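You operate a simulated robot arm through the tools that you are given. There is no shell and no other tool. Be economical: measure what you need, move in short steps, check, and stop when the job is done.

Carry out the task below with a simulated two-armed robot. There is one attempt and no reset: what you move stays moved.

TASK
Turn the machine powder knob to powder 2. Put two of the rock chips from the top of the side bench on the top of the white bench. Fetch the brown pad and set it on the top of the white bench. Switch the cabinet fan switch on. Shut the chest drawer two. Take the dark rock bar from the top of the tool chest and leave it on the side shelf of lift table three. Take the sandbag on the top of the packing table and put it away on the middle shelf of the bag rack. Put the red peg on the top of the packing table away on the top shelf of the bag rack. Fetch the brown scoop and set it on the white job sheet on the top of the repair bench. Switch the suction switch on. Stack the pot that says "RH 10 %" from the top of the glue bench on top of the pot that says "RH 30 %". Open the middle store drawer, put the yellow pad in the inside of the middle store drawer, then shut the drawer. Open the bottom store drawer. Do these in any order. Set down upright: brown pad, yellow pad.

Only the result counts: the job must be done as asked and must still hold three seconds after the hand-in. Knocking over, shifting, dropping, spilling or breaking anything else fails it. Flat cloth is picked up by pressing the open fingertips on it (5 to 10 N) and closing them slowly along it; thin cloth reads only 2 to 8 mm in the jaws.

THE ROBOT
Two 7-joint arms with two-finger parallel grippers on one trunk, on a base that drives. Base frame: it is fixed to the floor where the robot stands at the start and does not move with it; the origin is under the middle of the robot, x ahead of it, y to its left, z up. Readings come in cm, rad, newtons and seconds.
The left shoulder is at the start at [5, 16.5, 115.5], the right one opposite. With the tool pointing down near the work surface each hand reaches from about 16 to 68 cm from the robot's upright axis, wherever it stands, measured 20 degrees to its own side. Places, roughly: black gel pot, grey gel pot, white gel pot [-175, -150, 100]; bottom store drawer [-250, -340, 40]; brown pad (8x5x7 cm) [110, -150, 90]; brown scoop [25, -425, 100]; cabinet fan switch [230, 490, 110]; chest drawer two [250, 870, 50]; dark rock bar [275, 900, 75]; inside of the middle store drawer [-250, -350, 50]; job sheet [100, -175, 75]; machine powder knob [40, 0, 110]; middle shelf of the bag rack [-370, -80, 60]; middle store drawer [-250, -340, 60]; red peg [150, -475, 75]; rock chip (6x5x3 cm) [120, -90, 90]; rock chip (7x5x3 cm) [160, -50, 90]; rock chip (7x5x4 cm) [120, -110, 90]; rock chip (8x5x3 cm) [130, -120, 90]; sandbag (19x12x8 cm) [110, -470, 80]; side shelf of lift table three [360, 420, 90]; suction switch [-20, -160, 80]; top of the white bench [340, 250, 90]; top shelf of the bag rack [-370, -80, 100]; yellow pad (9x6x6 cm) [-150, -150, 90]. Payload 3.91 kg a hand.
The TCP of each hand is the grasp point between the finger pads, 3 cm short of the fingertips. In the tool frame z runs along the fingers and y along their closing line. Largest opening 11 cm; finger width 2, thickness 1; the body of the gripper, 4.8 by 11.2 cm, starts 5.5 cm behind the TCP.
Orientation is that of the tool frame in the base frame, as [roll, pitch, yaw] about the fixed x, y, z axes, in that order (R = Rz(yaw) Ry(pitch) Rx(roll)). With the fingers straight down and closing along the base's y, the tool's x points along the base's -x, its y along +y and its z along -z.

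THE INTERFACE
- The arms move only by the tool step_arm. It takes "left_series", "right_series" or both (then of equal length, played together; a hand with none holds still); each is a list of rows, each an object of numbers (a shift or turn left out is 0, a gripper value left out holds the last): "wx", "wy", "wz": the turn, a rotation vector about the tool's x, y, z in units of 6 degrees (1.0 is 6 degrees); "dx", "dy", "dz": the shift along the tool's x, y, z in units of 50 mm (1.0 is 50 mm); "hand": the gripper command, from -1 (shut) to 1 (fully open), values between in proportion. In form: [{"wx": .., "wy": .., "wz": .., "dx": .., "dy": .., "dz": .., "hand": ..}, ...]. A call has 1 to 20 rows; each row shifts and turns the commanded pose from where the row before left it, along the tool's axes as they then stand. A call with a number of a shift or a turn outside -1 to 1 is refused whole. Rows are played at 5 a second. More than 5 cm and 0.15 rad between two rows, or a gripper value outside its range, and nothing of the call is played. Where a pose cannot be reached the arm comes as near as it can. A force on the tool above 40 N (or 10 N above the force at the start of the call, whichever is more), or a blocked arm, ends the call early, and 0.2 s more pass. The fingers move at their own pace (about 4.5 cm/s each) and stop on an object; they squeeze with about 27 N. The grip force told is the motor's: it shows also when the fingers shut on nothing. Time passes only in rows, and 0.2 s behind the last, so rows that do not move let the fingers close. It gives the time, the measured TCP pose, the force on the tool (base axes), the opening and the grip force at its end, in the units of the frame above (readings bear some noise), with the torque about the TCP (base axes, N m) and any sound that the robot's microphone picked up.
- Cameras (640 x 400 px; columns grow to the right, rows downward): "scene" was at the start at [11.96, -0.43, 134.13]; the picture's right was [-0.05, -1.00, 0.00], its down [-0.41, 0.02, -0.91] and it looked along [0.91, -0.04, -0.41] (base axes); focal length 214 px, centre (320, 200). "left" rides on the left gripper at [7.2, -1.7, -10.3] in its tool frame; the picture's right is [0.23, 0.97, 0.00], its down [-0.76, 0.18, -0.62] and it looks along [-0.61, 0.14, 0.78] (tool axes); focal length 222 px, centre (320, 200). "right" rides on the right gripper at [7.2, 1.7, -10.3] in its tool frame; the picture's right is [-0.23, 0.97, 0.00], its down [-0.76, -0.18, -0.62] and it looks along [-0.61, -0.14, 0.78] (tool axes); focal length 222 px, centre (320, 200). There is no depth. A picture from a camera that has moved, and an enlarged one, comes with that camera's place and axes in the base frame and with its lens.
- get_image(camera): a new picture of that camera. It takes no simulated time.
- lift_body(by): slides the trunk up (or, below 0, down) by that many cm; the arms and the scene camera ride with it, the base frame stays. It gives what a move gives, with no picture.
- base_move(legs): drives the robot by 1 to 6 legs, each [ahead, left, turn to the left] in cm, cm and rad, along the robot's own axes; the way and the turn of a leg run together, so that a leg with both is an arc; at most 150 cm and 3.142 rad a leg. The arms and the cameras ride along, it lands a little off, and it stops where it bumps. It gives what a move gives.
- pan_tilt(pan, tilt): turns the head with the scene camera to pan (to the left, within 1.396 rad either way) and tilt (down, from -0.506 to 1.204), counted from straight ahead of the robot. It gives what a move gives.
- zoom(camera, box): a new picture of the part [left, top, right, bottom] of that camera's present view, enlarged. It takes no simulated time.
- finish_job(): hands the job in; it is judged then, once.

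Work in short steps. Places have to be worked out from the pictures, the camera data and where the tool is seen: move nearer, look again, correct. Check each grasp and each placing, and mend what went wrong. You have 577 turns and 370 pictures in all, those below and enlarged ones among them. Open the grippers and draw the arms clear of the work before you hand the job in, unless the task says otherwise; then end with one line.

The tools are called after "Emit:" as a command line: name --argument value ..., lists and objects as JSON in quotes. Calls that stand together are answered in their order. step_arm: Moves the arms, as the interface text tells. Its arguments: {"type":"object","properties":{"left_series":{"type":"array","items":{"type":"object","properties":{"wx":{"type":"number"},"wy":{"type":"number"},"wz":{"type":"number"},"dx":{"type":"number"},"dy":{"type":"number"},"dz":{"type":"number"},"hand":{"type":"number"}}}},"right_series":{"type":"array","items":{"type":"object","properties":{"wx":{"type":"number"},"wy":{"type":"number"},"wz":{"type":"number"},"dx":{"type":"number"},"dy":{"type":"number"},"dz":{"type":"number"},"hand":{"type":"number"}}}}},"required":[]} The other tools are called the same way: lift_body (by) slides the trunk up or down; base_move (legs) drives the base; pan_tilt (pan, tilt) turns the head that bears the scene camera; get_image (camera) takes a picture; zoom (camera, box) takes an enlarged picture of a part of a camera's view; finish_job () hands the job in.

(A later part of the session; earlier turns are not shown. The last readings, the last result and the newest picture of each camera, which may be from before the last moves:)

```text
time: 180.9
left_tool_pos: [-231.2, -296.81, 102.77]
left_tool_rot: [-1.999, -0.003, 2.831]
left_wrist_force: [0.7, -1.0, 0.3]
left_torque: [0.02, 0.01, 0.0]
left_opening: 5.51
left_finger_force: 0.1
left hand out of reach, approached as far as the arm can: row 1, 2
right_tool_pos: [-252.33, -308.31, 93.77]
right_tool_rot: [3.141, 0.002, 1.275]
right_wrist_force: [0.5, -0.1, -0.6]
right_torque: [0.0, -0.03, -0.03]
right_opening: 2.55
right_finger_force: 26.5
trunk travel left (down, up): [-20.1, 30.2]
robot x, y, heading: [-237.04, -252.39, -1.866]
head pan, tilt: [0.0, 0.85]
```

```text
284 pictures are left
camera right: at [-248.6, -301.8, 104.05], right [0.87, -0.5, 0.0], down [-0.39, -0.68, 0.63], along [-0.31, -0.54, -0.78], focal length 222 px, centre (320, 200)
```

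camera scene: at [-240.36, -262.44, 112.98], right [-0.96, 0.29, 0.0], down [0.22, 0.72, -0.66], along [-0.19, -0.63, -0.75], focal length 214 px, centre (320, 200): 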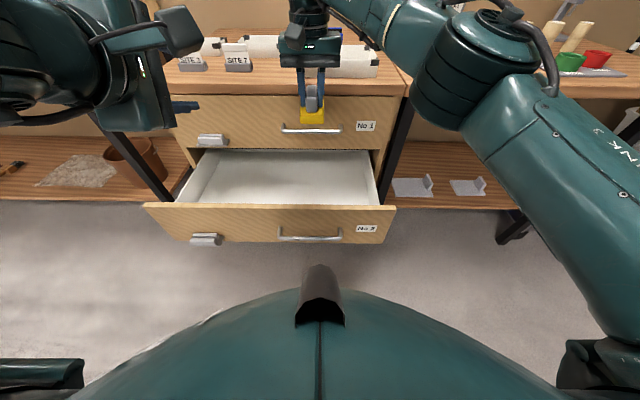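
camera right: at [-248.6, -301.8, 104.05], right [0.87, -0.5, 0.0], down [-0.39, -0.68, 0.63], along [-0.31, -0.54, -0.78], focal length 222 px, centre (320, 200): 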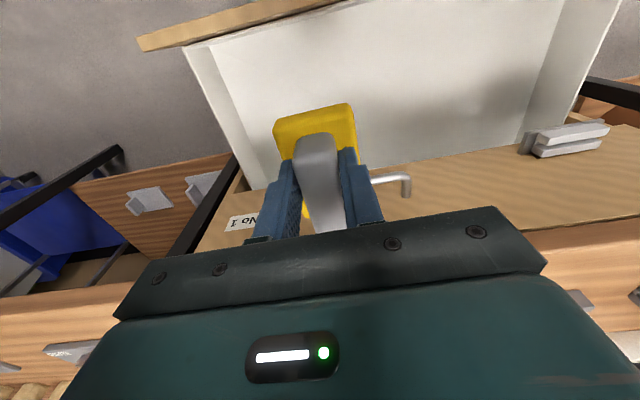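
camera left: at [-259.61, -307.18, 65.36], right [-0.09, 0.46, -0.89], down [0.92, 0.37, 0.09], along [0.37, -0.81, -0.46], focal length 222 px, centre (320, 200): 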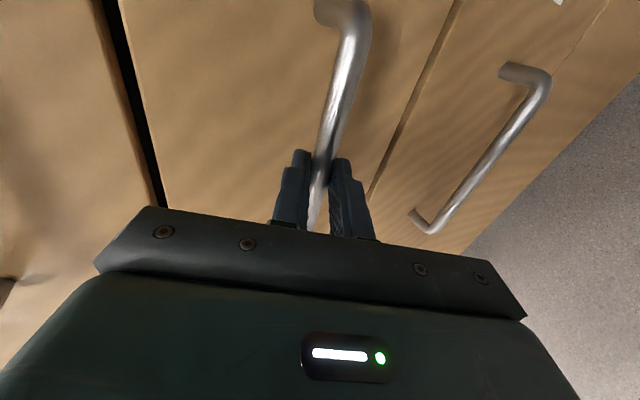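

Clear. Shifting 2 cm toward me and descending toward the drawer floor.

Emit:
step_arm --right_series '[{"dx": 0.4, "dz": 0.5}, {"dz": 0.9}, {"dz": 0.9}, {"dz": 0.9}, {"dz": 0.9}, {"dz": 0.9}, {"dz": 0.6}]'

Emit:
get_image --camera "right"

Emit:
get_image --camera "scene"

```text
time: 182.5
left_tool_pos: [-231.26, -296.73, 102.74]
left_tool_rot: [-1.998, -0.004, 2.83]
left_wrist_force: [0.3, -0.2, 0.2]
left_torque: [0.01, 0.01, -0.01]
left_opening: 5.5
left_finger_force: 0.0
right_tool_pos: [-252.0, -306.36, 66.16]
right_tool_rot: [-3.142, 0.003, 1.274]
right_wrist_force: [0.3, 0.0, 0.2]
right_torque: [0.02, -0.01, 0.04]
right_opening: 2.56
right_finger_force: 27.1
trunk travel left (down, up): [-20.1, 30.2]
robot x, y, heading: [-237.27, -252.21, -1.864]
head pan, tilt: [0.0, 0.85]
```

```text
283 pictures are left
camera right: at [-248.22, -299.83, 76.37], right [0.86, -0.5, 0.0], down [-0.39, -0.68, 0.62], along [-0.31, -0.54, -0.78], focal length 222 px, centre (320, 200)
```

right: 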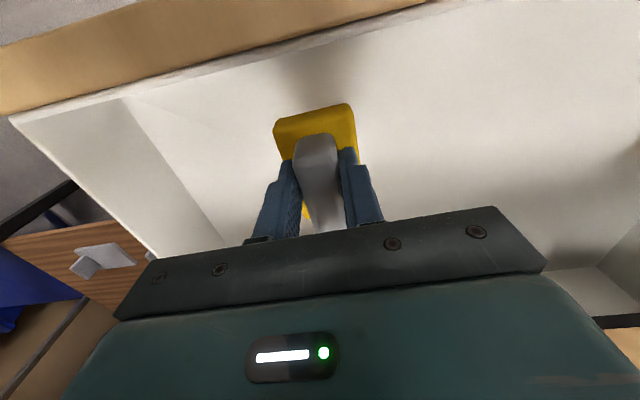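

```text
282 pictures are left
camera scene: at [-240.41, -262.43, 112.98], right [-0.96, 0.29, 0.0], down [0.22, 0.72, -0.66], along [-0.19, -0.63, -0.75], focal length 214 px, centre (320, 200)
```

scene: 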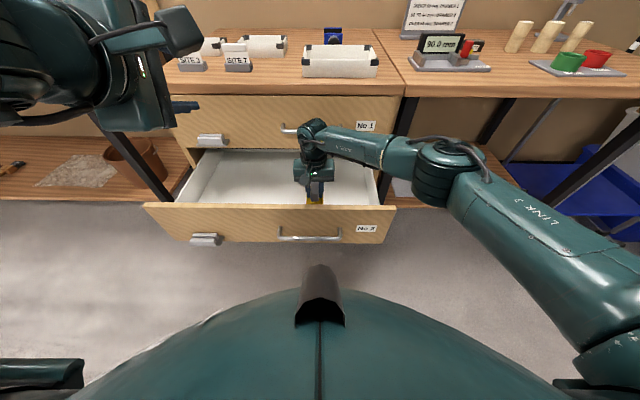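

Continuing the descent in small steps until contact.

Emit:
step_arm --right_series '[{"dz": 0.4}, {"dz": 0.4}, {"dz": 0.3}, {"dz": 0.15}, {"dz": 0.1}, {"dz": 0.1}]'

Emit:
get_image --camera "right"

```text
time: 183.9
left_tool_pos: [-231.33, -296.69, 102.66]
left_tool_rot: [-1.997, -0.004, 2.831]
left_wrist_force: [0.3, 0.5, -0.8]
left_torque: [-0.01, 0.01, -0.02]
left_opening: 5.49
left_finger_force: 0.0
right_tool_pos: [-251.96, -306.46, 58.64]
right_tool_rot: [-3.14, 0.0, 1.274]
right_wrist_force: [-0.8, 0.3, -0.7]
right_torque: [0.03, 0.01, 0.0]
right_opening: 2.53
right_finger_force: 26.8
trunk travel left (down, up): [-20.1, 30.2]
robot x, y, heading: [-237.07, -251.97, -1.865]
head pan, tilt: [0.0, 0.85]
```

```text
281 pictures are left
camera right: at [-248.26, -299.87, 68.89], right [0.86, -0.5, 0.0], down [-0.39, -0.68, 0.62], along [-0.31, -0.54, -0.78], focal length 222 px, centre (320, 200)
```

right: 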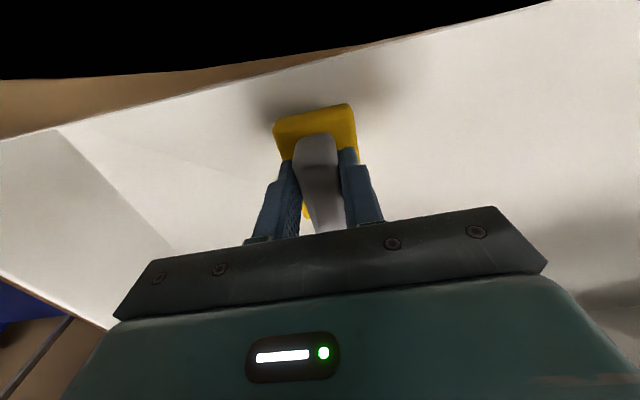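

The wrist camera is close to the drawer front; shift 2 cm deeper, then continue down.

Emit:
step_arm --right_series '[{"dx": -0.25}, {"dx": -0.25}, {"dz": 0.1}, {"dz": 0.1}, {"dz": 0.1}, {"dz": 0.06}, {"dz": 0.06}]'

Emit:
get_image --camera "right"

```text
time: 185.4
left_tool_pos: [-231.2, -296.57, 102.89]
left_tool_rot: [-1.999, -0.001, 2.832]
left_wrist_force: [0.2, -1.0, -0.2]
left_torque: [-0.02, -0.01, 0.02]
left_opening: 5.49
left_finger_force: 0.1
right_tool_pos: [-252.59, -307.2, 58.25]
right_tool_rot: [3.137, 0.007, 1.272]
right_wrist_force: [-2.0, -1.3, 16.2]
right_torque: [1.5, -0.83, 0.17]
right_opening: 2.55
right_finger_force: 27.0
right hand out of reach, approached as far as the arm can: row 1, 2, 6
trunk travel left (down, up): [-20.1, 30.2]
robot x, y, heading: [-236.62, -252.06, -1.868]
head pan, tilt: [0.0, 0.85]
stopped in row 7 (right hand): the force on the tool passed its limit (the readings are from after the stop); the commanded pose is now the measured one
```

```text
280 pictures are left
camera right: at [-248.85, -300.64, 68.59], right [0.86, -0.5, 0.01], down [-0.39, -0.67, 0.63], along [-0.31, -0.54, -0.78], focal length 222 px, centre (320, 200)
```

right: 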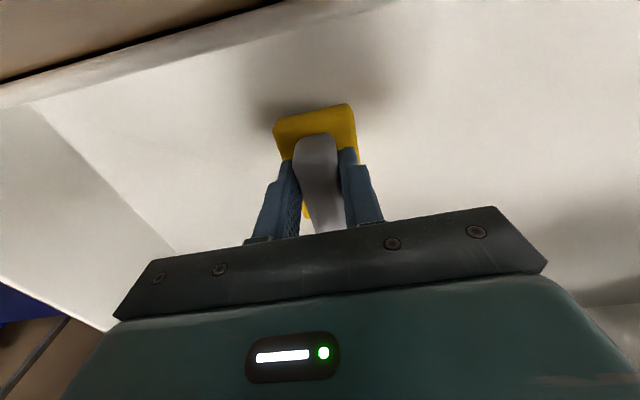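

The torque shows the wrist camera is resting on the drawer front, not the pad on the floor. Raising, moving base 5 cm ahead so the hand sits deeper.

Emit:
step_arm --right_series '[{"dz": -0.4}, {"dz": -0.4}]'

Emit:
base_move --legs '[[4.5, 0, 0]]'

Emit:
get_image --camera "right"

Emit:
get_image --camera "scene"

```text
time: 186.0
left_tool_pos: [-231.26, -296.72, 102.74]
left_tool_rot: [-1.998, -0.002, 2.83]
left_wrist_force: [-0.2, -0.5, -0.9]
left_torque: [0.01, 0.0, 0.0]
left_opening: 5.5
left_finger_force: 0.0
right_tool_pos: [-252.52, -307.0, 62.13]
right_tool_rot: [3.138, 0.004, 1.272]
right_wrist_force: [-0.2, 0.2, -0.5]
right_torque: [0.02, 0.01, -0.01]
right_opening: 2.53
right_finger_force: 27.0
trunk travel left (down, up): [-20.1, 30.2]
robot x, y, heading: [-237.23, -252.11, -1.864]
head pan, tilt: [0.0, 0.85]
```

```text
time: 186.9
left_tool_pos: [-232.47, -300.78, 102.74]
left_tool_rot: [-1.998, -0.002, 2.831]
left_wrist_force: [0.7, -0.4, 0.9]
left_torque: [0.03, 0.03, -0.03]
left_opening: 5.48
left_finger_force: 0.1
right_tool_pos: [-253.79, -311.37, 62.11]
right_tool_rot: [3.138, 0.002, 1.273]
right_wrist_force: [-0.8, -0.6, -0.2]
right_torque: [-0.01, 0.02, 0.0]
right_opening: 2.53
right_finger_force: 26.9
trunk travel left (down, up): [-20.1, 30.2]
robot x, y, heading: [-238.65, -256.22, -1.869]
head pan, tilt: [0.0, 0.85]
```

```text
279 pictures are left
camera right: at [-250.09, -304.77, 72.38], right [0.86, -0.5, 0.0], down [-0.39, -0.67, 0.62], along [-0.31, -0.54, -0.78], focal length 222 px, centre (320, 200)
```

right: 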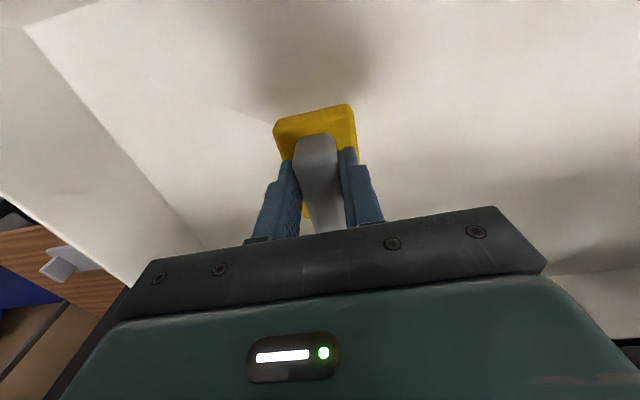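

```text
278 pictures are left
camera scene: at [-241.71, -266.67, 112.97], right [-0.96, 0.29, 0.0], down [0.22, 0.72, -0.66], along [-0.19, -0.63, -0.75], focal length 214 px, centre (320, 200)
```

scene: 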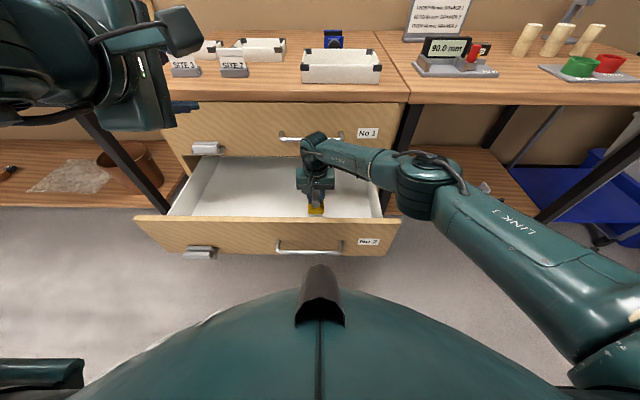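

Good position now. Descending slowly to floor contact.

Emit:
step_arm --right_series '[{"dz": 0.3}, {"dz": 0.3}, {"dz": 0.2}, {"dz": 0.1}, {"dz": 0.1}]'

Emit:
get_image --camera "right"

```text
time: 188.1
left_tool_pos: [-232.51, -300.85, 102.79]
left_tool_rot: [-2.0, -0.002, 2.831]
left_wrist_force: [0.1, 0.0, 0.2]
left_torque: [0.04, 0.0, 0.02]
left_opening: 5.52
left_finger_force: 0.1
right_tool_pos: [-253.8, -311.19, 57.31]
right_tool_rot: [3.139, 0.005, 1.273]
right_wrist_force: [-1.0, 0.5, 12.7]
right_torque: [0.35, 0.12, -0.01]
right_opening: 2.54
right_finger_force: 27.1
trunk travel left (down, up): [-20.1, 30.2]
robot x, y, heading: [-238.21, -256.19, -1.868]
head pan, tilt: [0.0, 0.85]
```

```text
277 pictures are left
camera right: at [-250.08, -304.49, 67.69], right [0.86, -0.5, 0.0], down [-0.39, -0.67, 0.63], along [-0.31, -0.54, -0.78], focal length 222 px, centre (320, 200)
```

right: 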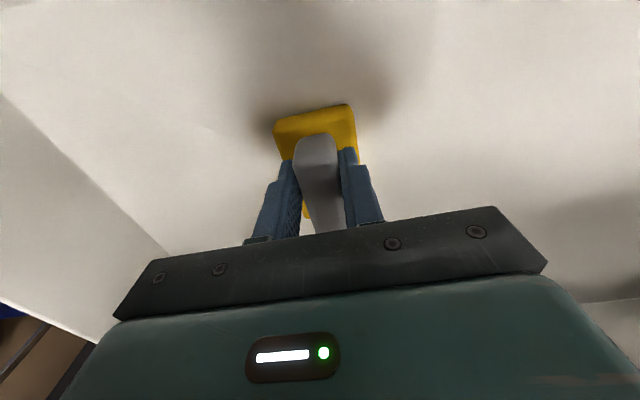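

Pad on the floor (12.7 N, small torque). Release and rise.

Emit:
step_arm --right_series '[{"dz": -0.04}, {"hand": -0.1}, {}, {}, {"dz": -0.3}, {"dz": -0.6}, {"dz": -0.8}, {"dz": -0.8}, {"dz": -0.8}]'

Emit:
get_image --camera "right"

```text
time: 190.1
left_tool_pos: [-232.48, -300.89, 102.75]
left_tool_rot: [-1.999, -0.004, 2.831]
left_wrist_force: [0.0, -0.2, 0.4]
left_torque: [-0.02, 0.01, 0.02]
left_opening: 5.46
left_finger_force: 0.0
right_tool_pos: [-253.64, -311.21, 73.83]
right_tool_rot: [3.139, 0.003, 1.273]
right_wrist_force: [0.0, -0.1, 0.0]
right_torque: [0.06, 0.01, 0.0]
right_opening: 4.96
right_finger_force: 0.1
trunk travel left (down, up): [-20.1, 30.2]
robot x, y, heading: [-238.21, -255.87, -1.867]
head pan, tilt: [0.0, 0.85]
```

```text
276 pictures are left
camera right: at [-249.98, -304.61, 84.19], right [0.86, -0.5, 0.0], down [-0.39, -0.67, 0.62], along [-0.31, -0.54, -0.78], focal length 222 px, centre (320, 200)
```

right: 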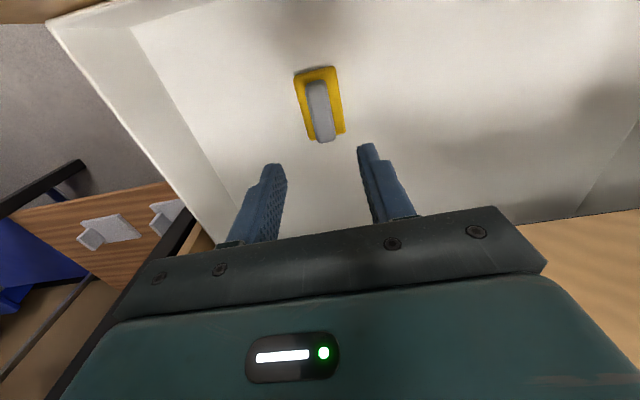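

Pad sits upright in the drawer. Raising the right hand clear, backing off, and lowering the trunk for pushing with the left fist.

Emit:
step_arm --right_series '[{"dz": -0.9}, {"dz": -0.9}, {"dz": -0.9}, {"dz": -0.9}, {"dz": -0.9}, {"dx": 0.8}, {"dx": 0.8}, {"dx": 0.8, "dy": -0.3}, {"dx": 0.6, "dy": -0.7}]'

Emit:
base_move --legs '[[-32, 0, 0]]'

Emit:
lift_body --by -20

Emit:
pan_tilt --pan 0 --tilt 0.5

Emit:
get_image --camera "scene"

```text
time: 192.1
left_tool_pos: [-232.43, -300.88, 102.74]
left_tool_rot: [-1.998, -0.002, 2.832]
left_wrist_force: [0.4, -0.2, -0.6]
left_torque: [0.01, 0.0, -0.01]
left_opening: 5.5
left_finger_force: 0.1
right_tool_pos: [-254.26, -295.13, 96.38]
right_tool_rot: [3.138, 0.002, 1.273]
right_wrist_force: [0.3, -0.4, 0.0]
right_torque: [0.03, 0.0, 0.02]
right_opening: 4.94
right_finger_force: 0.0
trunk travel left (down, up): [-20.1, 30.2]
robot x, y, heading: [-238.19, -256.49, -1.87]
head pan, tilt: [0.0, 0.85]
```

```text
time: 194.2
left_tool_pos: [-223.29, -270.48, 102.76]
left_tool_rot: [-1.998, -0.003, 2.828]
left_wrist_force: [-0.1, 1.0, 0.5]
left_torque: [-0.02, -0.03, -0.02]
left_opening: 5.49
left_finger_force: 0.1
right_tool_pos: [-244.89, -264.57, 96.35]
right_tool_rot: [3.138, 0.002, 1.269]
right_wrist_force: [-0.1, 1.2, 0.8]
right_torque: [0.02, -0.01, 0.02]
right_opening: 4.96
right_finger_force: 0.0
trunk travel left (down, up): [-20.1, 30.2]
robot x, y, heading: [-228.6, -226.26, -1.874]
head pan, tilt: [0.0, 0.85]
```

```text
time: 196.4
left_tool_pos: [-223.29, -270.47, 82.84]
left_tool_rot: [-2.0, -0.004, 2.827]
left_wrist_force: [0.4, 0.0, 0.5]
left_torque: [-0.04, 0.02, 0.01]
left_opening: 5.53
left_finger_force: 0.1
right_tool_pos: [-244.98, -264.58, 76.4]
right_tool_rot: [3.139, 0.001, 1.268]
right_wrist_force: [0.3, -0.5, 0.3]
right_torque: [-0.01, 0.0, -0.02]
right_opening: 4.95
right_finger_force: 0.0
trunk travel left (down, up): [-0.1, 50.2]
robot x, y, heading: [-228.92, -225.62, -1.877]
head pan, tilt: [0.0, 0.85]
```

```text
time: 197.2
left_tool_pos: [-223.37, -270.43, 82.7]
left_tool_rot: [-1.999, -0.003, 2.827]
left_wrist_force: [-1.8, 0.2, 0.5]
left_torque: [0.0, 0.01, 0.03]
left_opening: 5.49
left_finger_force: 0.0
right_tool_pos: [-244.83, -264.62, 76.28]
right_tool_rot: [3.138, 0.004, 1.267]
right_wrist_force: [0.2, 0.1, -0.4]
right_torque: [0.0, -0.01, 0.01]
right_opening: 4.97
right_finger_force: 0.1
trunk travel left (down, up): [-0.1, 50.2]
robot x, y, heading: [-228.85, -226.03, -1.876]
head pan, tilt: [0.0, 0.499]
```

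```text
275 pictures are left
camera scene: at [-232.71, -237.37, 95.97], right [-0.95, 0.3, 0.0], down [0.14, 0.46, -0.88], along [-0.26, -0.84, -0.48], focal length 214 px, centre (320, 200)
```

scene: 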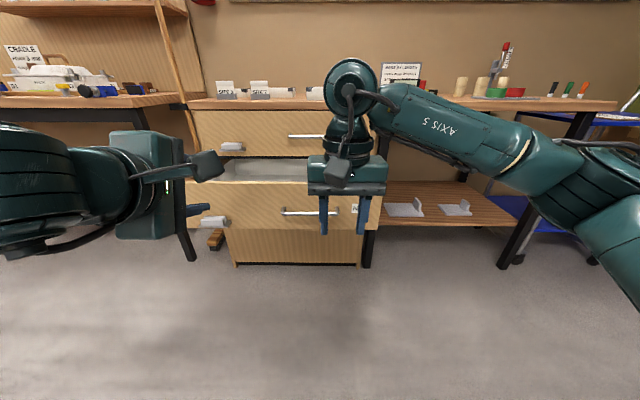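

Moving the left fist in front of the drawer panel, beside the handle, at z≈60.

Emit:
step_arm --left_series '[{"dz": 0.66, "dy": 0.32, "dx": 0.12, "hand": -1}, {"dz": 0.66, "dy": 0.32, "dx": 0.12}, {"dz": 0.66, "dy": 0.32, "dx": 0.12}, {"dz": 0.66, "dy": 0.32, "dx": 0.12}, {"dz": 0.66, "dy": 0.32, "dx": 0.12}, {"dz": 0.66, "dy": 0.32, "dx": 0.12}, {"dz": 0.66, "dy": 0.32, "dx": 0.12}, {"dz": 0.66, "dy": 0.32, "dx": 0.12}]'

Emit:
get_image --camera "scene"

Emit:
get_image --camera "left"

```text
time: 199.0
left_tool_pos: [-233.74, -286.55, 60.37]
left_tool_rot: [-1.999, -0.003, 2.824]
left_wrist_force: [0.8, -0.1, -0.6]
left_torque: [-0.07, -0.01, -0.05]
left_opening: 0.0
left_finger_force: 27.3
right_tool_pos: [-244.91, -264.55, 76.42]
right_tool_rot: [3.139, 0.002, 1.27]
right_wrist_force: [0.6, 0.3, -1.0]
right_torque: [0.01, 0.0, 0.04]
right_opening: 4.98
right_finger_force: 0.1
trunk travel left (down, up): [-0.1, 50.2]
robot x, y, heading: [-228.85, -225.89, -1.87]
head pan, tilt: [0.0, 0.499]
```

```text
274 pictures are left
camera scene: at [-232.7, -237.37, 95.98], right [-0.95, 0.3, 0.0], down [0.14, 0.46, -0.88], along [-0.26, -0.84, -0.48], focal length 214 px, centre (320, 200)
```

scene: 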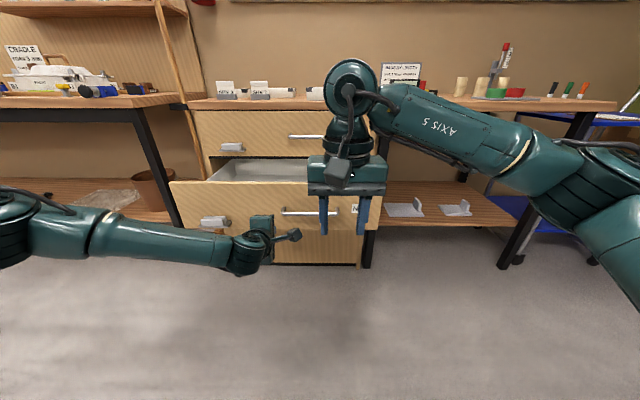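

```text
273 pictures are left
camera left: at [-237.83, -276.06, 66.25], right [-0.09, 0.45, -0.89], down [0.92, 0.37, 0.09], along [0.37, -0.81, -0.46], focal length 222 px, centre (320, 200)
```

left: 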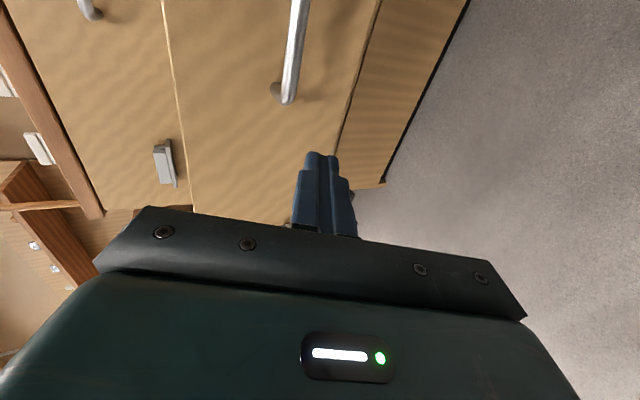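

Retract the right hand so it stays clear, then push the drawer shut with the base.

Emit:
step_arm --right_series '[{"dx": 0.8, "dz": -0.4}, {"dx": 0.8, "dz": -0.4, "dy": -0.2}, {"dx": 0.8, "dz": -0.4, "dy": -0.2}, {"dz": -0.9}]'

Emit:
base_move --legs '[[30, 0, 0]]'

Emit:
get_image --camera "scene"

```text
time: 200.0
left_tool_pos: [-233.78, -286.47, 60.32]
left_tool_rot: [-2.002, -0.004, 2.827]
left_wrist_force: [0.2, -0.3, 0.0]
left_torque: [-0.01, -0.01, 0.02]
left_opening: 0.0
left_finger_force: 27.2
right_tool_pos: [-243.33, -252.74, 86.93]
right_tool_rot: [3.139, 0.003, 1.268]
right_wrist_force: [0.1, -0.6, -0.9]
right_torque: [0.04, -0.02, 0.02]
right_opening: 4.95
right_finger_force: 0.0
trunk travel left (down, up): [-0.1, 50.2]
robot x, y, heading: [-228.79, -226.02, -1.872]
head pan, tilt: [0.0, 0.499]
```

```text
time: 202.0
left_tool_pos: [-242.45, -314.43, 60.37]
left_tool_rot: [-2.001, -0.003, 2.827]
left_wrist_force: [-1.1, 0.7, -0.7]
left_torque: [0.01, -0.01, -0.01]
left_opening: 0.0
left_finger_force: 26.9
right_tool_pos: [-252.07, -280.81, 86.95]
right_tool_rot: [3.137, 0.004, 1.27]
right_wrist_force: [-0.5, 0.0, 1.1]
right_torque: [-0.02, 0.05, -0.03]
right_opening: 4.95
right_finger_force: 0.1
trunk travel left (down, up): [-0.1, 50.2]
robot x, y, heading: [-237.46, -253.95, -1.874]
head pan, tilt: [0.0, 0.499]
```

```text
272 pictures are left
camera scene: at [-241.42, -265.33, 95.98], right [-0.95, 0.3, 0.0], down [0.14, 0.46, -0.88], along [-0.26, -0.84, -0.48], focal length 214 px, centre (320, 200)
```

scene: 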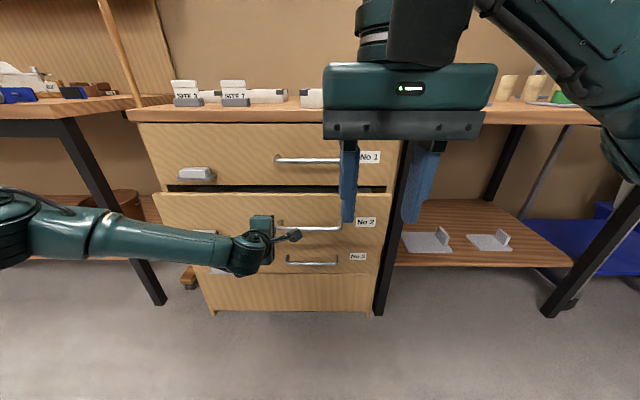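

Nearly shut. Pushing another 6 cm, then checking force.

Emit:
base_move --legs '[[6, 0, 0]]'

Emit:
zoom --camera "scene" --box '[120, 100, 420, 320]'

```text
time: 203.1
left_tool_pos: [-244.09, -319.79, 60.27]
left_tool_rot: [-2.004, 0.0, 2.826]
left_wrist_force: [0.5, 1.4, 1.3]
left_torque: [-0.03, -0.02, 0.01]
left_opening: 0.0
left_finger_force: 26.7
right_tool_pos: [-253.7, -286.21, 86.84]
right_tool_rot: [3.138, 0.0, 1.267]
right_wrist_force: [-0.1, 0.2, 0.4]
right_torque: [0.02, 0.0, 0.06]
right_opening: 4.96
right_finger_force: 0.1
trunk travel left (down, up): [-0.1, 50.2]
robot x, y, heading: [-239.59, -259.17, -1.874]
head pan, tilt: [0.0, 0.499]
stopped in leg 1: the force on the tool passed its limit (the readings are from after the stop); the commanded pose is now the measured one
```

```text
1.82 times, centred on (270, 210) of scene
camera zoom: at [-243.12, -270.8, 95.97], right [-0.95, 0.3, 0.0], down [0.14, 0.46, -0.88], along [-0.26, -0.84, -0.48], focal length 390 px, centre (411, 182)
```

zoom: 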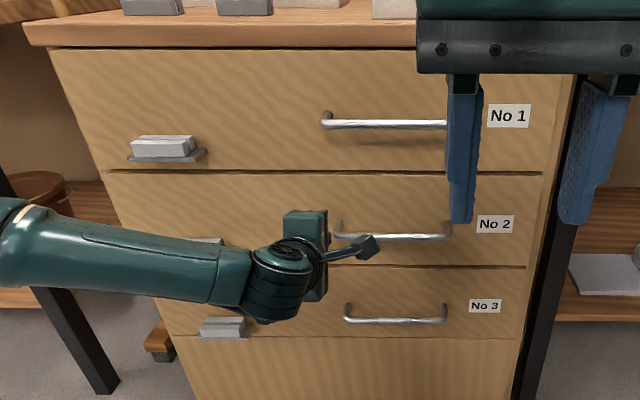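

Middle drawer is shut. Now the bottom drawer: back off, tilt the left hand further and lower to z≈41.

Emit:
base_move --legs '[[-14, -9, 0]]'

Emit:
step_arm --left_series '[{"wx": -1, "hand": 0.1}, {"wx": -1}, {"wx": -1}, {"dy": 0.47, "dz": 0.42}, {"dy": 0.47, "dz": 0.42}, {"dy": 0.47, "dz": 0.42}, {"dy": 0.47, "dz": 0.42}, {"dy": 0.47, "dz": 0.42}, {"dy": 0.47, "dz": 0.42}]'

Emit:
get_image --camera "left"

Emit:
get_image --camera "scene"

```text
time: 204.6
left_tool_pos: [-247.99, -303.83, 60.32]
left_tool_rot: [-2.002, -0.002, 2.835]
left_wrist_force: [0.2, 0.2, -0.9]
left_torque: [0.0, -0.02, 0.01]
left_opening: 0.01
left_finger_force: 26.9
right_tool_pos: [-257.9, -270.19, 86.91]
right_tool_rot: [3.137, -0.001, 1.273]
right_wrist_force: [-0.6, 0.1, 0.1]
right_torque: [0.01, -0.06, 0.0]
right_opening: 4.96
right_finger_force: 0.0
trunk travel left (down, up): [-0.1, 50.2]
robot x, y, heading: [-243.67, -243.29, -1.868]
head pan, tilt: [0.0, 0.499]
```

```text
time: 206.6
left_tool_pos: [-247.83, -303.5, 41.06]
left_tool_rot: [-2.316, -0.002, 2.832]
left_wrist_force: [0.9, -0.6, 0.2]
left_torque: [0.02, 0.04, 0.01]
left_opening: 6.06
left_finger_force: 0.0
right_tool_pos: [-257.85, -270.33, 86.86]
right_tool_rot: [3.139, 0.002, 1.274]
right_wrist_force: [-0.6, 0.1, 0.1]
right_torque: [0.02, 0.04, -0.02]
right_opening: 4.93
right_finger_force: 0.1
trunk travel left (down, up): [-0.1, 50.2]
robot x, y, heading: [-243.92, -243.19, -1.866]
head pan, tilt: [0.0, 0.499]
```

```text
270 pictures are left
camera left: at [-252.74, -295.09, 49.39], right [-0.02, 0.7, -0.72], down [0.9, 0.32, 0.29], along [0.43, -0.64, -0.63], focal length 222 px, centre (320, 200)
```

left: 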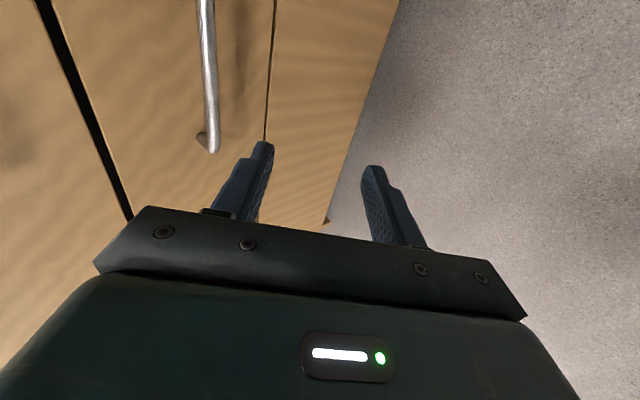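

```text
269 pictures are left
camera scene: at [-247.37, -254.8, 95.98], right [-0.96, 0.29, 0.0], down [0.14, 0.46, -0.88], along [-0.26, -0.84, -0.48], focal length 214 px, centre (320, 200)
```

scene: 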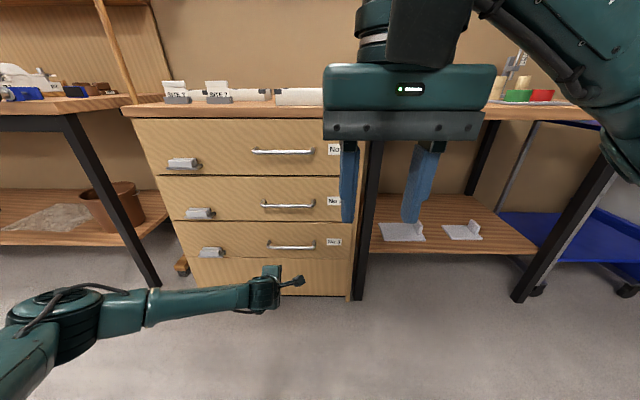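

Bar ≈17 cm ahead, 3 cm right. Base ahead 9, then slide in along the tilted axis.

Emit:
base_move --legs '[[9, -2.5, 0]]'

Emit:
step_arm --left_series '[{"dy": -0.5}, {"dy": -0.5}, {"dz": 0.3}]'

Emit:
get_image --camera "left"

```text
time: 207.7
left_tool_pos: [-253.03, -311.16, 41.11]
left_tool_rot: [-2.316, -0.001, 2.832]
left_wrist_force: [0.8, -0.4, 0.5]
left_torque: [0.03, 0.02, -0.01]
left_opening: 6.06
left_finger_force: 0.1
right_tool_pos: [-263.02, -278.0, 86.89]
right_tool_rot: [3.138, 0.0, 1.273]
right_wrist_force: [0.0, 0.0, -0.2]
right_torque: [0.0, 0.0, 0.01]
right_opening: 4.97
right_finger_force: 0.0
trunk travel left (down, up): [-0.1, 50.2]
robot x, y, heading: [-248.68, -251.05, -1.868]
head pan, tilt: [0.0, 0.499]
```

```text
time: 208.5
left_tool_pos: [-254.26, -315.59, 43.9]
left_tool_rot: [-2.316, 0.0, 2.831]
left_wrist_force: [-0.4, 0.1, 0.6]
left_torque: [0.0, 0.0, -0.04]
left_opening: 6.03
left_finger_force: 0.0
right_tool_pos: [-262.98, -278.08, 87.04]
right_tool_rot: [3.137, 0.0, 1.271]
right_wrist_force: [0.3, 0.2, 0.8]
right_torque: [0.02, 0.0, 0.02]
right_opening: 4.95
right_finger_force: 0.1
trunk travel left (down, up): [-0.1, 50.2]
robot x, y, heading: [-248.88, -250.9, -1.866]
head pan, tilt: [0.0, 0.499]
```

```text
268 pictures are left
camera left: at [-259.17, -307.13, 52.16], right [-0.01, 0.7, -0.72], down [0.9, 0.32, 0.29], along [0.43, -0.64, -0.63], focal length 222 px, centre (320, 200)
```

left: 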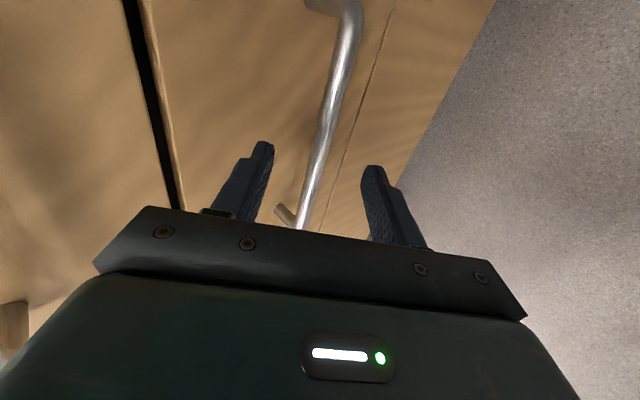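

Bar centred, ~3.9 cm ahead. Advance 2.6 and close, then pull.

Emit:
step_arm --left_series '[{"dz": 0.26}, {"dz": 0.26}, {"hand": -1}, {}, {}, {}]'

Emit:
base_move --legs '[[-12, 0, 0]]'

Emit:
get_image --camera "scene"

```text
time: 209.9
left_tool_pos: [-254.98, -317.29, 42.02]
left_tool_rot: [-2.316, 0.0, 2.83]
left_wrist_force: [0.4, -1.8, -0.3]
left_torque: [-0.08, -0.07, -0.14]
left_opening: 1.38
left_finger_force: 42.7
right_tool_pos: [-263.09, -278.11, 86.87]
right_tool_rot: [3.138, -0.001, 1.272]
right_wrist_force: [0.0, -0.1, -0.5]
right_torque: [0.02, 0.01, -0.03]
right_opening: 4.93
right_finger_force: 0.0
trunk travel left (down, up): [-0.1, 50.2]
robot x, y, heading: [-249.04, -250.74, -1.868]
head pan, tilt: [0.0, 0.499]
```

```text
time: 211.1
left_tool_pos: [-251.35, -306.16, 42.16]
left_tool_rot: [-2.316, 0.0, 2.834]
left_wrist_force: [8.9, -1.6, 2.9]
left_torque: [-0.04, 0.01, -0.27]
left_opening: 1.38
left_finger_force: 44.9
right_tool_pos: [-259.59, -266.72, 86.91]
right_tool_rot: [3.139, 0.0, 1.272]
right_wrist_force: [0.3, 0.0, -0.6]
right_torque: [0.03, 0.01, 0.01]
right_opening: 4.94
right_finger_force: 0.0
trunk travel left (down, up): [-0.1, 50.2]
robot x, y, heading: [-245.15, -239.55, -1.866]
head pan, tilt: [0.0, 0.499]
```

```text
267 pictures are left
camera scene: at [-248.98, -251.27, 95.98], right [-0.96, 0.29, 0.0], down [0.14, 0.46, -0.88], along [-0.26, -0.84, -0.48], focal length 214 px, centre (320, 200)
```

scene: 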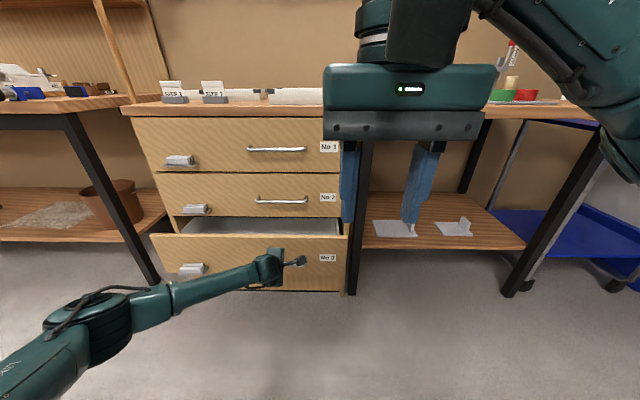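

Pulling a further 16 cm.

Emit:
base_move --legs '[[-16, 0, 0]]'

Emit:
get_image --camera "scene"

```text
time: 212.5
left_tool_pos: [-246.59, -291.28, 42.15]
left_tool_rot: [-2.315, 0.005, 2.84]
left_wrist_force: [15.8, -5.8, 2.7]
left_torque: [-0.12, -0.31, 0.02]
left_opening: 1.38
left_finger_force: 45.0
right_tool_pos: [-255.16, -251.96, 86.92]
right_tool_rot: [3.138, 0.0, 1.273]
right_wrist_force: [-0.1, -0.9, 0.0]
right_torque: [-0.01, 0.01, 0.02]
right_opening: 4.97
right_finger_force: 0.0
trunk travel left (down, up): [-0.1, 50.2]
robot x, y, heading: [-240.61, -225.27, -1.866]
head pan, tilt: [0.0, 0.499]
```

```text
266 pictures are left
camera scene: at [-244.43, -236.44, 95.99], right [-0.96, 0.29, 0.0], down [0.14, 0.46, -0.88], along [-0.26, -0.84, -0.48], focal length 214 px, centre (320, 200)
```

scene: 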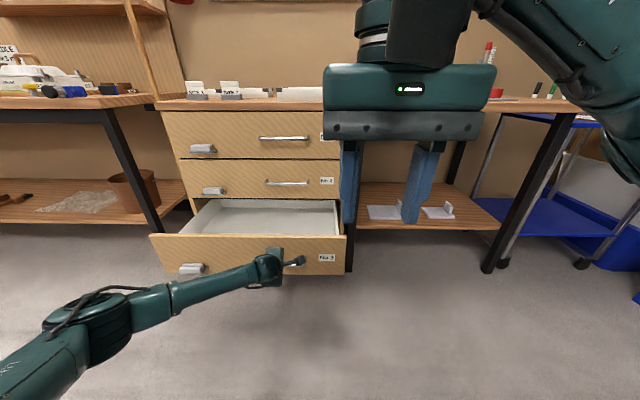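

Bottom drawer is open. Releasing, backing out, raising trunk, and returning the left hand to pointing down.

Emit:
step_arm --left_series '[{"hand": 0}, {}, {}, {"dz": -0.6}, {"dz": -0.8}, {"dz": -0.8}, {"dz": -0.8}, {"dz": -0.6}]'

Emit:
base_move --legs '[[-15, 0, 0]]'

Emit:
lift_body --by 37.4

Emit:
step_arm --left_series '[{"wx": -1, "hand": 1}, {"wx": -1}, {"wx": -1}, {"wx": -1}, {"wx": -1}, {"wx": -1}, {"wx": -1}, {"wx": -0.9}]'

Emit:
step_arm --left_series '[{"wz": 1}, {"wz": 1}, {"wz": 1}, {"wz": 1}, {"wz": 1}, {"wz": 1}, {"wz": 1}, {"wz": 1}, {"wz": 1}, {"wz": 1}, {"wz": 1}, {"wz": 1}, {"wz": 1}, {"wz": 1}, {"wz": 1}]'

Emit:
get_image --camera "scene"

```text
time: 214.3
left_tool_pos: [-242.85, -278.88, 54.23]
left_tool_rot: [-2.318, 0.006, 2.842]
left_wrist_force: [-0.8, -0.9, -1.0]
left_torque: [0.02, -0.01, 0.0]
left_opening: 5.49
left_finger_force: 0.0
right_tool_pos: [-254.99, -252.03, 86.89]
right_tool_rot: [3.138, -0.002, 1.272]
right_wrist_force: [-0.4, -0.4, 0.5]
right_torque: [-0.01, 0.01, 0.0]
right_opening: 4.95
right_finger_force: 0.1
trunk travel left (down, up): [-0.1, 50.2]
robot x, y, heading: [-240.68, -225.03, -1.869]
head pan, tilt: [0.0, 0.499]
```

```text
time: 215.7
left_tool_pos: [-238.74, -264.87, 54.16]
left_tool_rot: [-2.316, 0.007, 2.836]
left_wrist_force: [0.4, -0.8, 0.4]
left_torque: [0.01, -0.02, 0.04]
left_opening: 5.48
left_finger_force: 0.0
right_tool_pos: [-250.75, -237.93, 87.0]
right_tool_rot: [3.138, 0.0, 1.268]
right_wrist_force: [-0.2, 0.5, -0.8]
right_torque: [0.01, 0.01, -0.02]
right_opening: 4.94
right_finger_force: 0.1
trunk travel left (down, up): [-0.1, 50.2]
robot x, y, heading: [-236.27, -210.72, -1.869]
head pan, tilt: [0.0, 0.499]
```

```text
time: 219.3
left_tool_pos: [-238.77, -264.84, 91.6]
left_tool_rot: [-2.315, 0.005, 2.837]
left_wrist_force: [0.2, -0.1, -0.3]
left_torque: [0.0, 0.01, 0.02]
left_opening: 5.5
left_finger_force: 0.1
right_tool_pos: [-250.82, -237.85, 124.29]
right_tool_rot: [3.139, -0.001, 1.27]
right_wrist_force: [0.2, 0.6, -0.1]
right_torque: [-0.01, -0.01, 0.02]
right_opening: 4.94
right_finger_force: 0.1
trunk travel left (down, up): [-37.5, 12.8]
robot x, y, heading: [-236.46, -210.88, -1.869]
head pan, tilt: [0.0, 0.499]
```

```text
time: 221.1
left_tool_pos: [-238.67, -264.79, 91.59]
left_tool_rot: [3.138, 0.005, 2.835]
left_wrist_force: [-0.3, 0.0, 0.3]
left_torque: [0.01, -0.02, 0.04]
left_opening: 11.01
left_finger_force: 0.1
right_tool_pos: [-250.67, -237.78, 124.26]
right_tool_rot: [3.139, -0.001, 1.27]
right_wrist_force: [-0.4, -0.7, 0.8]
right_torque: [0.04, 0.02, -0.03]
right_opening: 4.96
right_finger_force: 0.0
trunk travel left (down, up): [-37.5, 12.8]
robot x, y, heading: [-236.2, -210.92, -1.874]
head pan, tilt: [0.0, 0.499]
```

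```text
time: 224.3
left_tool_pos: [-238.66, -264.86, 91.58]
left_tool_rot: [3.137, -0.002, 1.265]
left_wrist_force: [1.3, 1.1, -0.2]
left_torque: [-0.02, -0.02, 0.01]
left_opening: 10.99
left_finger_force: 0.0
right_tool_pos: [-250.66, -237.94, 124.31]
right_tool_rot: [3.138, -0.001, 1.269]
right_wrist_force: [0.2, 0.6, 0.4]
right_torque: [0.04, -0.03, 0.0]
right_opening: 4.96
right_finger_force: 0.0
trunk travel left (down, up): [-37.5, 12.8]
robot x, y, heading: [-236.56, -210.67, -1.87]
head pan, tilt: [0.0, 0.499]
```

```text
265 pictures are left
camera scene: at [-240.14, -222.34, 133.38], right [-0.96, 0.3, 0.0], down [0.14, 0.46, -0.88], along [-0.26, -0.84, -0.48], focal length 214 px, centre (320, 200)
```

scene: 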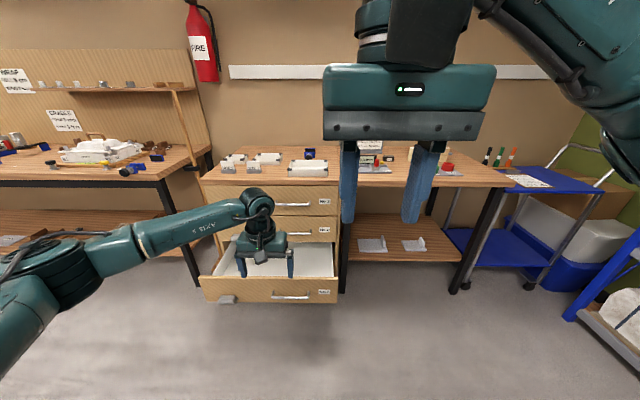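

Drawers done. Next: red peg and sandbag on the packing table. Tucking the left hand, then travelling along the wall benches while facing them.

Emit:
step_arm --left_series '[{"dz": -0.9}, {"dz": -0.9}, {"dz": -0.9}, {"dz": -0.9}, {"dz": -0.9}, {"dz": -0.9}, {"dz": -0.6, "dx": 0.5}, {"dx": 0.9}, {"dx": 0.9}, {"dx": 0.7}]'

Emit:
base_move --legs '[[0, 60, 0], [45, 0, 0], [0, 120, 0], [0, 100, 0]]'

Emit:
get_image --camera "scene"

```text
time: 226.5
left_tool_pos: [-234.54, -250.62, 121.68]
left_tool_rot: [3.138, -0.003, 1.265]
left_wrist_force: [0.5, -0.3, -0.4]
left_torque: [0.0, -0.03, 0.0]
left_opening: 11.0
left_finger_force: 0.0
right_tool_pos: [-250.76, -237.82, 124.41]
right_tool_rot: [3.138, 0.001, 1.27]
right_wrist_force: [-0.2, 0.8, 0.2]
right_torque: [0.04, -0.04, -0.03]
right_opening: 4.95
right_finger_force: 0.0
trunk travel left (down, up): [-37.5, 12.8]
robot x, y, heading: [-236.67, -210.91, -1.867]
head pan, tilt: [0.0, 0.499]
```

```text
time: 243.1
left_tool_pos: [30.11, -372.66, 121.6]
left_tool_rot: [3.137, -0.001, 1.294]
left_wrist_force: [0.1, 0.9, 1.2]
left_torque: [0.0, 0.01, -0.01]
left_opening: 11.01
left_finger_force: 0.1
right_tool_pos: [13.55, -360.15, 124.36]
right_tool_rot: [3.138, 0.0, 1.298]
right_wrist_force: [-0.7, -0.2, -0.6]
right_torque: [-0.04, 0.03, -0.01]
right_opening: 4.96
right_finger_force: 0.1
trunk travel left (down, up): [-37.5, 12.8]
robot x, y, heading: [26.98, -332.81, -1.835]
head pan, tilt: [0.0, 0.499]
```

```text
264 pictures are left
camera scene: at [23.64, -344.43, 133.38], right [-0.96, 0.27, 0.0], down [0.13, 0.46, -0.88], along [-0.23, -0.85, -0.48], focal length 214 px, centre (320, 200)
```

scene: 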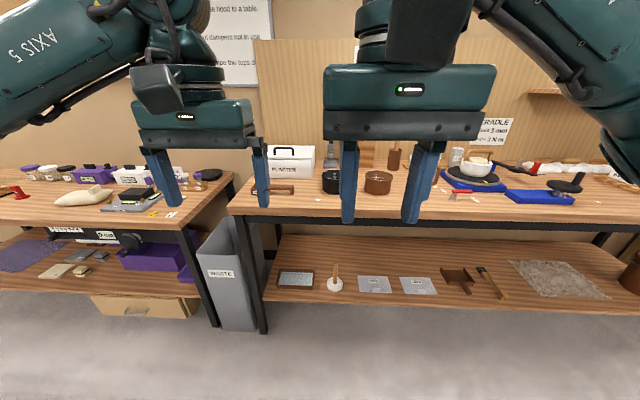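

Zooming on the packing table (left) and the bench ahead.

Emit:
zoom --camera "scene" --box '[0, 140, 240, 260]'

Emit:
zoom --camera "scene" --box '[230, 130, 450, 240]'

```text
2.67 times, centred on (120, 200) of scene
camera zoom: at [23.64, -344.43, 133.38], right [-0.96, 0.27, 0.0], down [0.13, 0.46, -0.88], along [-0.23, -0.85, -0.48], focal length 572 px, centre (853, 200)
```

zoom: 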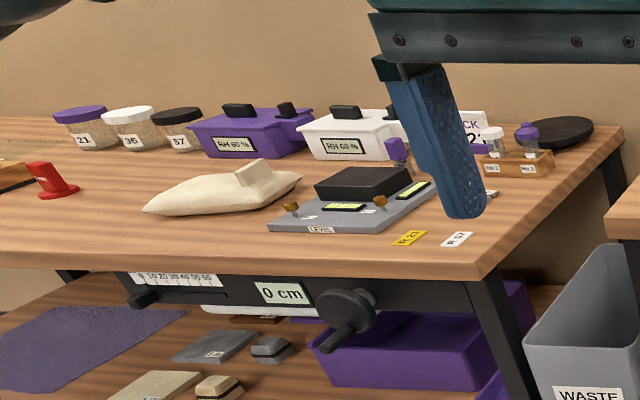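

```text
2.91 times, centred on (340, 185) of scene
camera zoom: at [23.64, -344.43, 133.38], right [-0.96, 0.27, 0.0], down [0.13, 0.46, -0.88], along [-0.23, -0.85, -0.48], focal length 624 px, centre (262, 244)
```

zoom: 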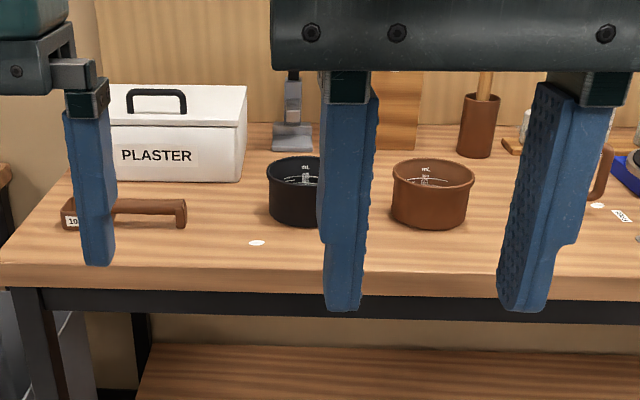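

Sandbag (beige, with a tab on top) ≈(112,-471); red peg ≈(154,-489). Looking left to check the route before strafing.

Emit:
pan_tilt --pan 1.2 --tilt 0.45

Emit:
get_image --camera "scene"

```text
time: 244.5
left_tool_pos: [30.13, -372.66, 121.69]
left_tool_rot: [3.136, -0.002, 1.294]
left_wrist_force: [-0.2, 0.6, -0.2]
left_torque: [0.01, -0.01, 0.02]
left_opening: 10.98
left_finger_force: 0.0
right_tool_pos: [13.52, -360.22, 124.32]
right_tool_rot: [3.137, -0.001, 1.299]
right_wrist_force: [-0.1, -0.2, 0.0]
right_torque: [-0.01, 0.01, -0.03]
right_opening: 4.97
right_finger_force: 0.0
trunk travel left (down, up): [-37.5, 12.8]
robot x, y, heading: [27.14, -333.1, -1.84]
head pan, tilt: [1.201, 0.45]
```

```text
261 pictures are left
camera scene: at [33.41, -341.16, 133.82], right [-0.6, -0.8, 0.0], down [-0.35, 0.26, -0.9], along [0.72, -0.54, -0.44], focal length 214 px, centre (320, 200)
```

scene: 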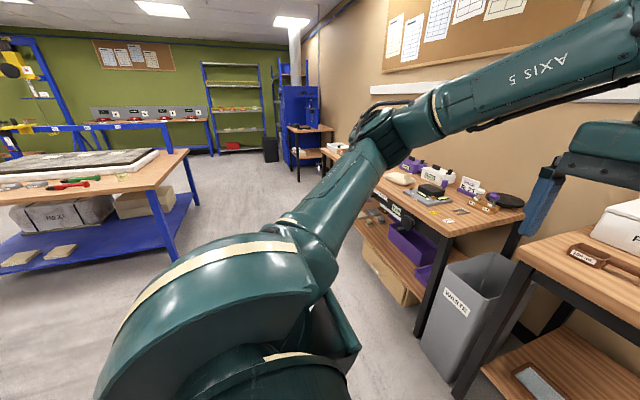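

There's a bench corner near (190,-347); I go ahead 33 first, then strafe along the packing table.

Emit:
base_move --legs '[[33, 0, -0.02], [0, 140, 0]]'

Emit:
pan_tilt --pan 0 --tilt 0.6

Emit:
get_image --camera "scene"

```text
time: 253.4
left_tool_pos: [158.2, -444.08, 121.68]
left_tool_rot: [3.136, -0.002, 1.299]
left_wrist_force: [0.2, 0.0, 0.0]
left_torque: [-0.01, 0.0, -0.01]
left_opening: 11.01
left_finger_force: 0.0
right_tool_pos: [141.51, -431.86, 124.36]
right_tool_rot: [3.138, 0.0, 1.299]
right_wrist_force: [-0.1, -0.6, 0.5]
right_torque: [0.0, 0.0, 0.02]
right_opening: 4.94
right_finger_force: 0.1
trunk travel left (down, up): [-37.5, 12.8]
robot x, y, heading: [154.96, -404.26, -1.837]
head pan, tilt: [1.201, 0.45]
```

```text
time: 254.8
left_tool_pos: [158.2, -444.06, 121.56]
left_tool_rot: [3.137, -0.002, 1.299]
left_wrist_force: [0.8, -0.2, -0.1]
left_torque: [-0.01, -0.01, 0.0]
left_opening: 11.0
left_finger_force: 0.1
right_tool_pos: [141.51, -431.85, 124.32]
right_tool_rot: [3.139, 0.0, 1.3]
right_wrist_force: [-0.3, -0.4, 0.4]
right_torque: [0.01, 0.01, 0.0]
right_opening: 4.96
right_finger_force: 0.0
trunk travel left (down, up): [-37.5, 12.8]
robot x, y, heading: [154.83, -404.36, -1.835]
head pan, tilt: [0.0, 0.6]
```

```text
260 pictures are left
camera scene: at [151.65, -415.72, 132.47], right [-0.96, 0.26, 0.0], down [0.15, 0.54, -0.83], along [-0.22, -0.8, -0.56], focal length 214 px, centre (320, 200)
```

scene: 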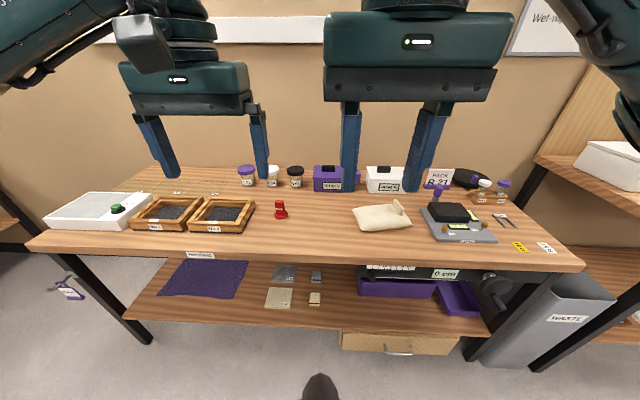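

Emit:
zoom --camera "scene" --box '[260, 180, 440, 250]'

```text
3.56 times, centred on (350, 215) of scene
camera zoom: at [151.65, -415.72, 132.47], right [-0.96, 0.26, 0.0], down [0.15, 0.54, -0.83], along [-0.22, -0.8, -0.56], focal length 763 px, centre (213, 147)
```

zoom: 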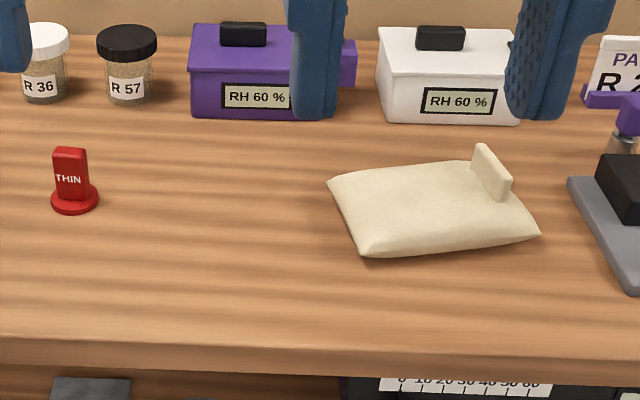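

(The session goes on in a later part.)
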